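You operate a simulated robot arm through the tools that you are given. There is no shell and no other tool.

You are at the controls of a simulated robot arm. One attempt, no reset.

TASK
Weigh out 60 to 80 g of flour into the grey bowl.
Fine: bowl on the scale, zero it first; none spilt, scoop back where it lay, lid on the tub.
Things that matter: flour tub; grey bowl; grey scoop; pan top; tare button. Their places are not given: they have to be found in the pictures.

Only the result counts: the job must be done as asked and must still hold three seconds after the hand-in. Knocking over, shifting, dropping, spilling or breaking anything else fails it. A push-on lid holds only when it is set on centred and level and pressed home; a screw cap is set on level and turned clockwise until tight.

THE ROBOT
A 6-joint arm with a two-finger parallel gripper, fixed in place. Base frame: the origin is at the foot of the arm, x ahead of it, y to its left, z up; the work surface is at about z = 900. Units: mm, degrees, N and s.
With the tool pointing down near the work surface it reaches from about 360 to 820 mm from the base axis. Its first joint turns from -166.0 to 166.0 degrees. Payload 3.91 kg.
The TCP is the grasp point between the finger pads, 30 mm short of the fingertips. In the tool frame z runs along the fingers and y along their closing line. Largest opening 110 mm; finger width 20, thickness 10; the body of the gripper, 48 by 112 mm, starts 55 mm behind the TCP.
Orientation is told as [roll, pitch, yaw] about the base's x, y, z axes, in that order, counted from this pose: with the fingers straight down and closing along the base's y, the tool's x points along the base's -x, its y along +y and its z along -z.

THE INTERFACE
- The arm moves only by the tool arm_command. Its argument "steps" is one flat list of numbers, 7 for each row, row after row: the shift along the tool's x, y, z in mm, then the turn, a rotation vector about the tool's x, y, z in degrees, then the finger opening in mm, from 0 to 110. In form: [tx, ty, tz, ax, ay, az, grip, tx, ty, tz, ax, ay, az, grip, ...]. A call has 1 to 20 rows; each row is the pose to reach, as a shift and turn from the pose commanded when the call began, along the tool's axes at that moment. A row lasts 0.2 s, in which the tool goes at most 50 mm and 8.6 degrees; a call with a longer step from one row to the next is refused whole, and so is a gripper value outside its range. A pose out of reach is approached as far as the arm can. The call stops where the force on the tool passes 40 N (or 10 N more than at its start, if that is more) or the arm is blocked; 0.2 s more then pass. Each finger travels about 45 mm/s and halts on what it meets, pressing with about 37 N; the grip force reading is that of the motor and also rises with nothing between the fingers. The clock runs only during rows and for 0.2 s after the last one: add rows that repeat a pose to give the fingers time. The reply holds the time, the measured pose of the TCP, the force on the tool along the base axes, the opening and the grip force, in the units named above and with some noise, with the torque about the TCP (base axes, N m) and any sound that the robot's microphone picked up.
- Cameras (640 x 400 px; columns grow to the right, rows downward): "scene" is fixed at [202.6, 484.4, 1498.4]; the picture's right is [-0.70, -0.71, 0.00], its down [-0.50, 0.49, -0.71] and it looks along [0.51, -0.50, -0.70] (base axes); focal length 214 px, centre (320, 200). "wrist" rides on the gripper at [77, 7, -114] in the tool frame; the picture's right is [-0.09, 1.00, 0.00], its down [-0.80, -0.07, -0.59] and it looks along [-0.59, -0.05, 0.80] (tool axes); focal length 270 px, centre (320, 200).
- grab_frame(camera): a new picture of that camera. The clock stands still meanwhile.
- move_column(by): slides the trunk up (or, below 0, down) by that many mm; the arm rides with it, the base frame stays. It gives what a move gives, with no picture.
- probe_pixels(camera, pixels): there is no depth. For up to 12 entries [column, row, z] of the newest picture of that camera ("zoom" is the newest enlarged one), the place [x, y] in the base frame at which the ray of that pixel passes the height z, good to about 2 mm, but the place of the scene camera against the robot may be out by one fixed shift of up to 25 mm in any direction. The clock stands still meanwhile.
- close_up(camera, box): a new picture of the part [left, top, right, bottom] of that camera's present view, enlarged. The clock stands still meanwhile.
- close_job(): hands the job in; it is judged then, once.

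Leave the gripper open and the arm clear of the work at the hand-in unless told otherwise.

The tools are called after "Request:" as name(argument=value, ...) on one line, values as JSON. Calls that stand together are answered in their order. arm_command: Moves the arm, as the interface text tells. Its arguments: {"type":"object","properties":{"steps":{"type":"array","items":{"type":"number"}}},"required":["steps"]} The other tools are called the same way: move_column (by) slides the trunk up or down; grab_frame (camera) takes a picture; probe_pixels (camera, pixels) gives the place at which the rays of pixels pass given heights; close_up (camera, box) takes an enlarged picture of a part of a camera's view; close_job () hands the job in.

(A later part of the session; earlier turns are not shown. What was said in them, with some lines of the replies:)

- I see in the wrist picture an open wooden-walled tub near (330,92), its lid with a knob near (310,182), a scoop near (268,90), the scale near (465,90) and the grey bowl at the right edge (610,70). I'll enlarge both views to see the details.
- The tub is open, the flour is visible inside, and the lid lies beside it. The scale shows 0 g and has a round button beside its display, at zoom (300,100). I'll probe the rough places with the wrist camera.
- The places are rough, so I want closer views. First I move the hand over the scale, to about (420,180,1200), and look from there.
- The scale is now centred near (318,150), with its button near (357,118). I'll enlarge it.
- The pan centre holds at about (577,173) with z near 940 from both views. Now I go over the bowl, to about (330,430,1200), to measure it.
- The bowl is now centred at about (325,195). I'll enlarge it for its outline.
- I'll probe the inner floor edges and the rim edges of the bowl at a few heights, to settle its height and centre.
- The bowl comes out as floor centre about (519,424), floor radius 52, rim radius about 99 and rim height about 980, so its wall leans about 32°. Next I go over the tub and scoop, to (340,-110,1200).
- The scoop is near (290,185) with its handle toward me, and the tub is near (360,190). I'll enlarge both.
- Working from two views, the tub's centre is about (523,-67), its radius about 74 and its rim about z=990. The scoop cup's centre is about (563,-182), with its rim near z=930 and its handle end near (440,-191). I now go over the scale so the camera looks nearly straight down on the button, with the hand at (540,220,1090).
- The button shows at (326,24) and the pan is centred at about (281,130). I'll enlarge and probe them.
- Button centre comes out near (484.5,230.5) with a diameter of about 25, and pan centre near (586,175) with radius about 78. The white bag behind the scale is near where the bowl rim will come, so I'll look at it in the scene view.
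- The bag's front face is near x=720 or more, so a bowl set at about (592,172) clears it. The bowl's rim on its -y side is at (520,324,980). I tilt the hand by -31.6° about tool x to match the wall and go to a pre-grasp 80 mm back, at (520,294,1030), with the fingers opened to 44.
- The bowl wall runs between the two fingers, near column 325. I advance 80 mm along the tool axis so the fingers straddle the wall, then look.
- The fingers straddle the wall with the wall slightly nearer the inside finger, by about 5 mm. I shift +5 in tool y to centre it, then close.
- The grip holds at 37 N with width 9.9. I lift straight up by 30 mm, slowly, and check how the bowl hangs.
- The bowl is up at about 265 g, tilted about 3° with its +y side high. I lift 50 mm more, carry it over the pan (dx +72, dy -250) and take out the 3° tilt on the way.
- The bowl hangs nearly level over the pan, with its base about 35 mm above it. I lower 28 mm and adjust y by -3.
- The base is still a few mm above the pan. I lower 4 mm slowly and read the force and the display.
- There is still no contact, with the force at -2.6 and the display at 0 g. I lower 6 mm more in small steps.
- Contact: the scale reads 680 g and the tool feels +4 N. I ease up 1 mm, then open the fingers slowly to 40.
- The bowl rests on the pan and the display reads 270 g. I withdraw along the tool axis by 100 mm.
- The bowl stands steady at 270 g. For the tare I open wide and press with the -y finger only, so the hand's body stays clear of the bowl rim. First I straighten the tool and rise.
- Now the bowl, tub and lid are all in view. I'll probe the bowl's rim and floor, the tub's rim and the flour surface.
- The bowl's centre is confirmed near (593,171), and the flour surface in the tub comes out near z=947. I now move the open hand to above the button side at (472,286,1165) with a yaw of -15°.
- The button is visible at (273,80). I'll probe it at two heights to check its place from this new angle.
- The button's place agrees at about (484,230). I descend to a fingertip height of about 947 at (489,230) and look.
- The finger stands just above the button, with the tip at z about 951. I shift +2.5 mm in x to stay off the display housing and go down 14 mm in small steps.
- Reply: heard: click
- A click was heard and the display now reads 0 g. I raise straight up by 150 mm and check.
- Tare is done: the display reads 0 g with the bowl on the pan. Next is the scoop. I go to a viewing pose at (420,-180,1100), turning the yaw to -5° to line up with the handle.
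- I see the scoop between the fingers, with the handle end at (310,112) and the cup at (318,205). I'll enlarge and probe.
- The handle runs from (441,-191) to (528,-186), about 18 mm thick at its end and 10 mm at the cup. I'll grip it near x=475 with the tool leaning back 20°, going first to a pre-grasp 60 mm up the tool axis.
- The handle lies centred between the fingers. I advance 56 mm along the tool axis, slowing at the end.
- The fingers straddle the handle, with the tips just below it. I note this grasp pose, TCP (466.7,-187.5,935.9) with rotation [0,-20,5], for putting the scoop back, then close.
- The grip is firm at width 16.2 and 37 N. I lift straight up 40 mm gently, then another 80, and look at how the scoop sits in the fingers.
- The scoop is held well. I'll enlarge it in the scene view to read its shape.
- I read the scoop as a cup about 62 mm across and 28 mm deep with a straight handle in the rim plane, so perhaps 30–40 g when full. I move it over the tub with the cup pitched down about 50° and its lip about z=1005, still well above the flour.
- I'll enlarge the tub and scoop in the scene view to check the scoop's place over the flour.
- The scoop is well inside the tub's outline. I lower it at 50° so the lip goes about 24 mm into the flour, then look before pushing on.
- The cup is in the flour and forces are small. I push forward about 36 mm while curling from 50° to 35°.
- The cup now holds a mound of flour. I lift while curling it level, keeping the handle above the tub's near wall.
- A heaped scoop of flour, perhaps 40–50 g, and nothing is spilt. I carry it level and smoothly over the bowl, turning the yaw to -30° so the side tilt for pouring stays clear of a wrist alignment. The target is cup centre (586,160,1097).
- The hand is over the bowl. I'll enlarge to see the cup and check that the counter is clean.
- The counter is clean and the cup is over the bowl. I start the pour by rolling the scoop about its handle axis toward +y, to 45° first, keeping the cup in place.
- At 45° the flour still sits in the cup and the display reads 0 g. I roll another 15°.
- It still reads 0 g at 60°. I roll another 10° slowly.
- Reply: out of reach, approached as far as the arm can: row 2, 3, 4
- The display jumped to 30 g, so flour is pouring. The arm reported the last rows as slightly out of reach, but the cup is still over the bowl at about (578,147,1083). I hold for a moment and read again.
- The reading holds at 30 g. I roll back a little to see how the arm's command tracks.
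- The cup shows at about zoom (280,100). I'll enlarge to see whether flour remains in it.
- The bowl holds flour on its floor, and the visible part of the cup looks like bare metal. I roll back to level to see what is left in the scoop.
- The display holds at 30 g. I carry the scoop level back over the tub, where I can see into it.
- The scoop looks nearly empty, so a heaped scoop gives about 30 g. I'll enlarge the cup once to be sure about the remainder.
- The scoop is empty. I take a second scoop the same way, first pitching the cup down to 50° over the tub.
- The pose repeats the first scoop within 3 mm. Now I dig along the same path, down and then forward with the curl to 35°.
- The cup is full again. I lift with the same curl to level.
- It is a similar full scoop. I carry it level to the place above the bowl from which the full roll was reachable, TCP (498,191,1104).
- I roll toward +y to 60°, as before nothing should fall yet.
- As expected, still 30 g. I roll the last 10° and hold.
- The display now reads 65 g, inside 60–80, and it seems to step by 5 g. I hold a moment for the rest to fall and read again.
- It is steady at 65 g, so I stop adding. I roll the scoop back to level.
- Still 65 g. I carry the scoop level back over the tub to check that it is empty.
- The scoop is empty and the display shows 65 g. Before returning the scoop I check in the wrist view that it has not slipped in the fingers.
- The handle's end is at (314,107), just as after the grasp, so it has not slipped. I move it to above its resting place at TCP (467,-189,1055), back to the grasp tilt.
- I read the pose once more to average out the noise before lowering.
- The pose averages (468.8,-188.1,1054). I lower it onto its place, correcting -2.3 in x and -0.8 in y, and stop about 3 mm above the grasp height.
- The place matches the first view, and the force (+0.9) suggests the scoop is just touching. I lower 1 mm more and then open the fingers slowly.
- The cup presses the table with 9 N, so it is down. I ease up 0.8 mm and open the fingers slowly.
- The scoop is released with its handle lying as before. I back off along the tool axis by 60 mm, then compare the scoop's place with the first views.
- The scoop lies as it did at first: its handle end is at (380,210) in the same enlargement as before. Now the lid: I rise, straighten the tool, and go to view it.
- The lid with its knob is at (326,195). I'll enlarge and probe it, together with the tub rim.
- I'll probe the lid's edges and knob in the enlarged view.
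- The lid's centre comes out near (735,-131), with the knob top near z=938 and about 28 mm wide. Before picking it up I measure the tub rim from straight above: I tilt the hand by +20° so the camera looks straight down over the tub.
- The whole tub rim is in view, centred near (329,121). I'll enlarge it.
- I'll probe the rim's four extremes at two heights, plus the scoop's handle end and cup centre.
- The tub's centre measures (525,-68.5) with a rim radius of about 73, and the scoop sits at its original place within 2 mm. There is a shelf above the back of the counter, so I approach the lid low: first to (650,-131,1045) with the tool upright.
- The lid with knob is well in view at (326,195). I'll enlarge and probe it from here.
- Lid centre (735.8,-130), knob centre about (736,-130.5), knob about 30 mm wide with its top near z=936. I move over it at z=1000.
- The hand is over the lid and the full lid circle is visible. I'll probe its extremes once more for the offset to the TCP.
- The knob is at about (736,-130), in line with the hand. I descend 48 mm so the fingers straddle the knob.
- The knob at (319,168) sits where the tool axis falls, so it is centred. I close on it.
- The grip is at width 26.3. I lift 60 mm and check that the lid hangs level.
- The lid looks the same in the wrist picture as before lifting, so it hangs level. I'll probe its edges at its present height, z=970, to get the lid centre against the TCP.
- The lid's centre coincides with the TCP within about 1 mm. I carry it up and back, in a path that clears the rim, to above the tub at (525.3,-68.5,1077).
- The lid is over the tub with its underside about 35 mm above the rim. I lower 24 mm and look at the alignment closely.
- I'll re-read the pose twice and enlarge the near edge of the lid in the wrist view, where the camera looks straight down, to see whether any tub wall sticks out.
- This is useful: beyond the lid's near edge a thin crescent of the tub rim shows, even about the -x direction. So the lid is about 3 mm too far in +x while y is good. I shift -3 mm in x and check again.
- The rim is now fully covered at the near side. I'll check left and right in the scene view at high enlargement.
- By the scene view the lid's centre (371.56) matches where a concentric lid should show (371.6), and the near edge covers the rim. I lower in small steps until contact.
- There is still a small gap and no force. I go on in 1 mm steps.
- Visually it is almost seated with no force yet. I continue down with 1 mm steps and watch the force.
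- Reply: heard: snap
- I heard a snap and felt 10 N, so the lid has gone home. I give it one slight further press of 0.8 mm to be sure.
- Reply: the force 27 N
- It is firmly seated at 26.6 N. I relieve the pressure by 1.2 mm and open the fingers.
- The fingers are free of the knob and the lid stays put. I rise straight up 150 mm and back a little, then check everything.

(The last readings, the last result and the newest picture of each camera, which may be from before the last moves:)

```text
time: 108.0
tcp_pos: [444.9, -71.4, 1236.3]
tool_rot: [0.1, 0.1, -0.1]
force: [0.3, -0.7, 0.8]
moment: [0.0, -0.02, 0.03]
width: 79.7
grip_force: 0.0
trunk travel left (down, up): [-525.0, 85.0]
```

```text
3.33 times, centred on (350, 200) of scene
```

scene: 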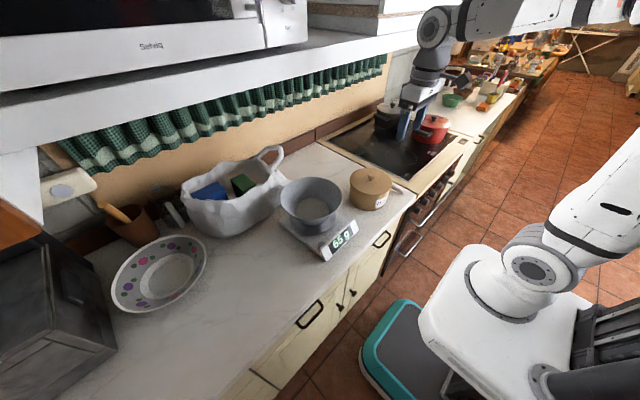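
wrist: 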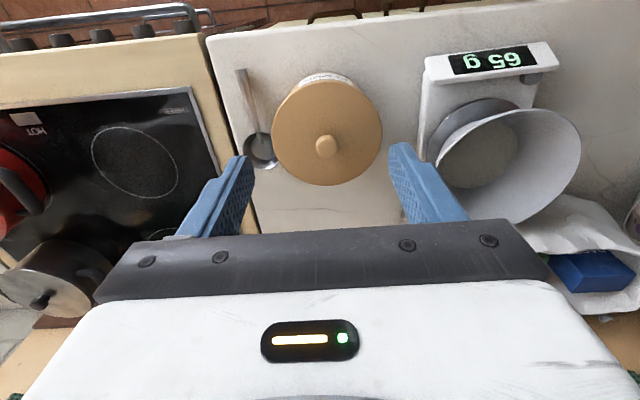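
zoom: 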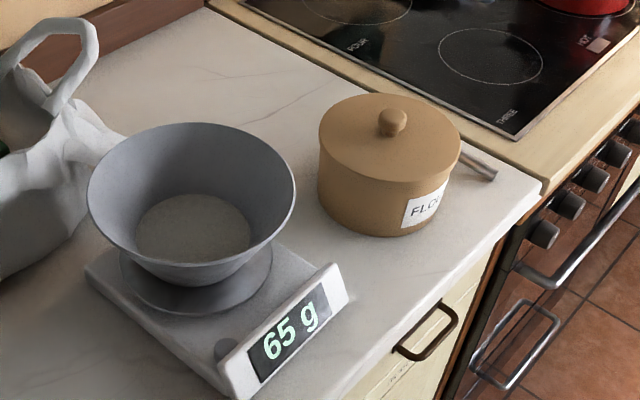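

The lid is on and level, the display reads 65 g with the bowl on the pan, and the scoop lies in its place. I'll check the counter closely for any flour before handing in.

Request:
close_up(camera="wrist", box=[215, 30, 435, 240])

Request:
close_up(camera="wrist", box=[380, 20, 620, 240])

```text
1.90 times, centred on (325, 135) of wrist
```

zoom: 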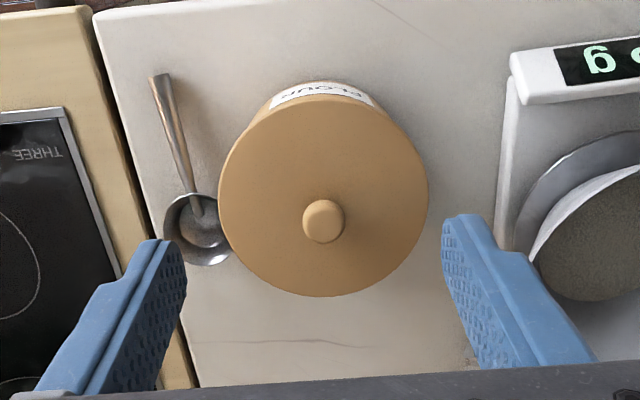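

```text
1.82 times, centred on (500, 130) of wrist
```

zoom: 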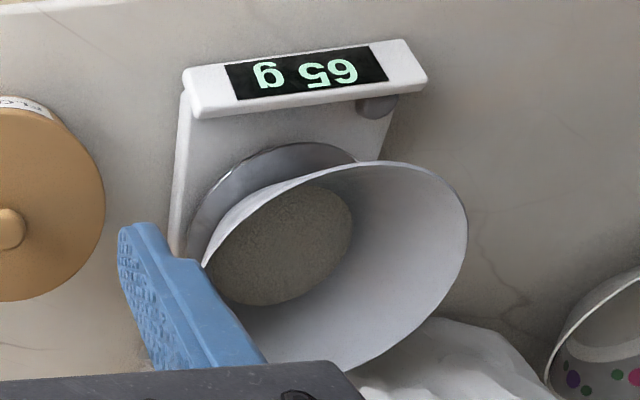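

The counter is clean, the scoop is back, the lid is seated, the bowl sits on the scale at 65 g, and the gripper is open and clear. I hand the job in.

Request:
close_job()

```text
The job is handed in.
```

The job is handed in. The scale reads 65 g of flour in the grey bowl, inside the 60–80 g range. I haven't been told the result of the judging.

- **Bowl and scale:** I set the bowl on the pan first, where it read 270 g. I then pressed the tare button until it clicked and the display went to 0 g.
- **Flour:** Two scoops brought the reading to 30 g and then 65 g. The display steps by 5 g, so the true weight is probably within a few grams of 65.
- **Scoop:** It was empty when I put it back, and it lies within about 2 mm of where I found it.
- **Lid:** I centred it on the tub and pressed until it snapped, then pressed again with about 27 N.
- **Spills:** I saw no flour on the counter in the final views. Both wrist and scene pictures looked clean.
- **Tub:** It may have moved a millimetre or so during the scooping.

The gripper is open and the arm is clear of the work.
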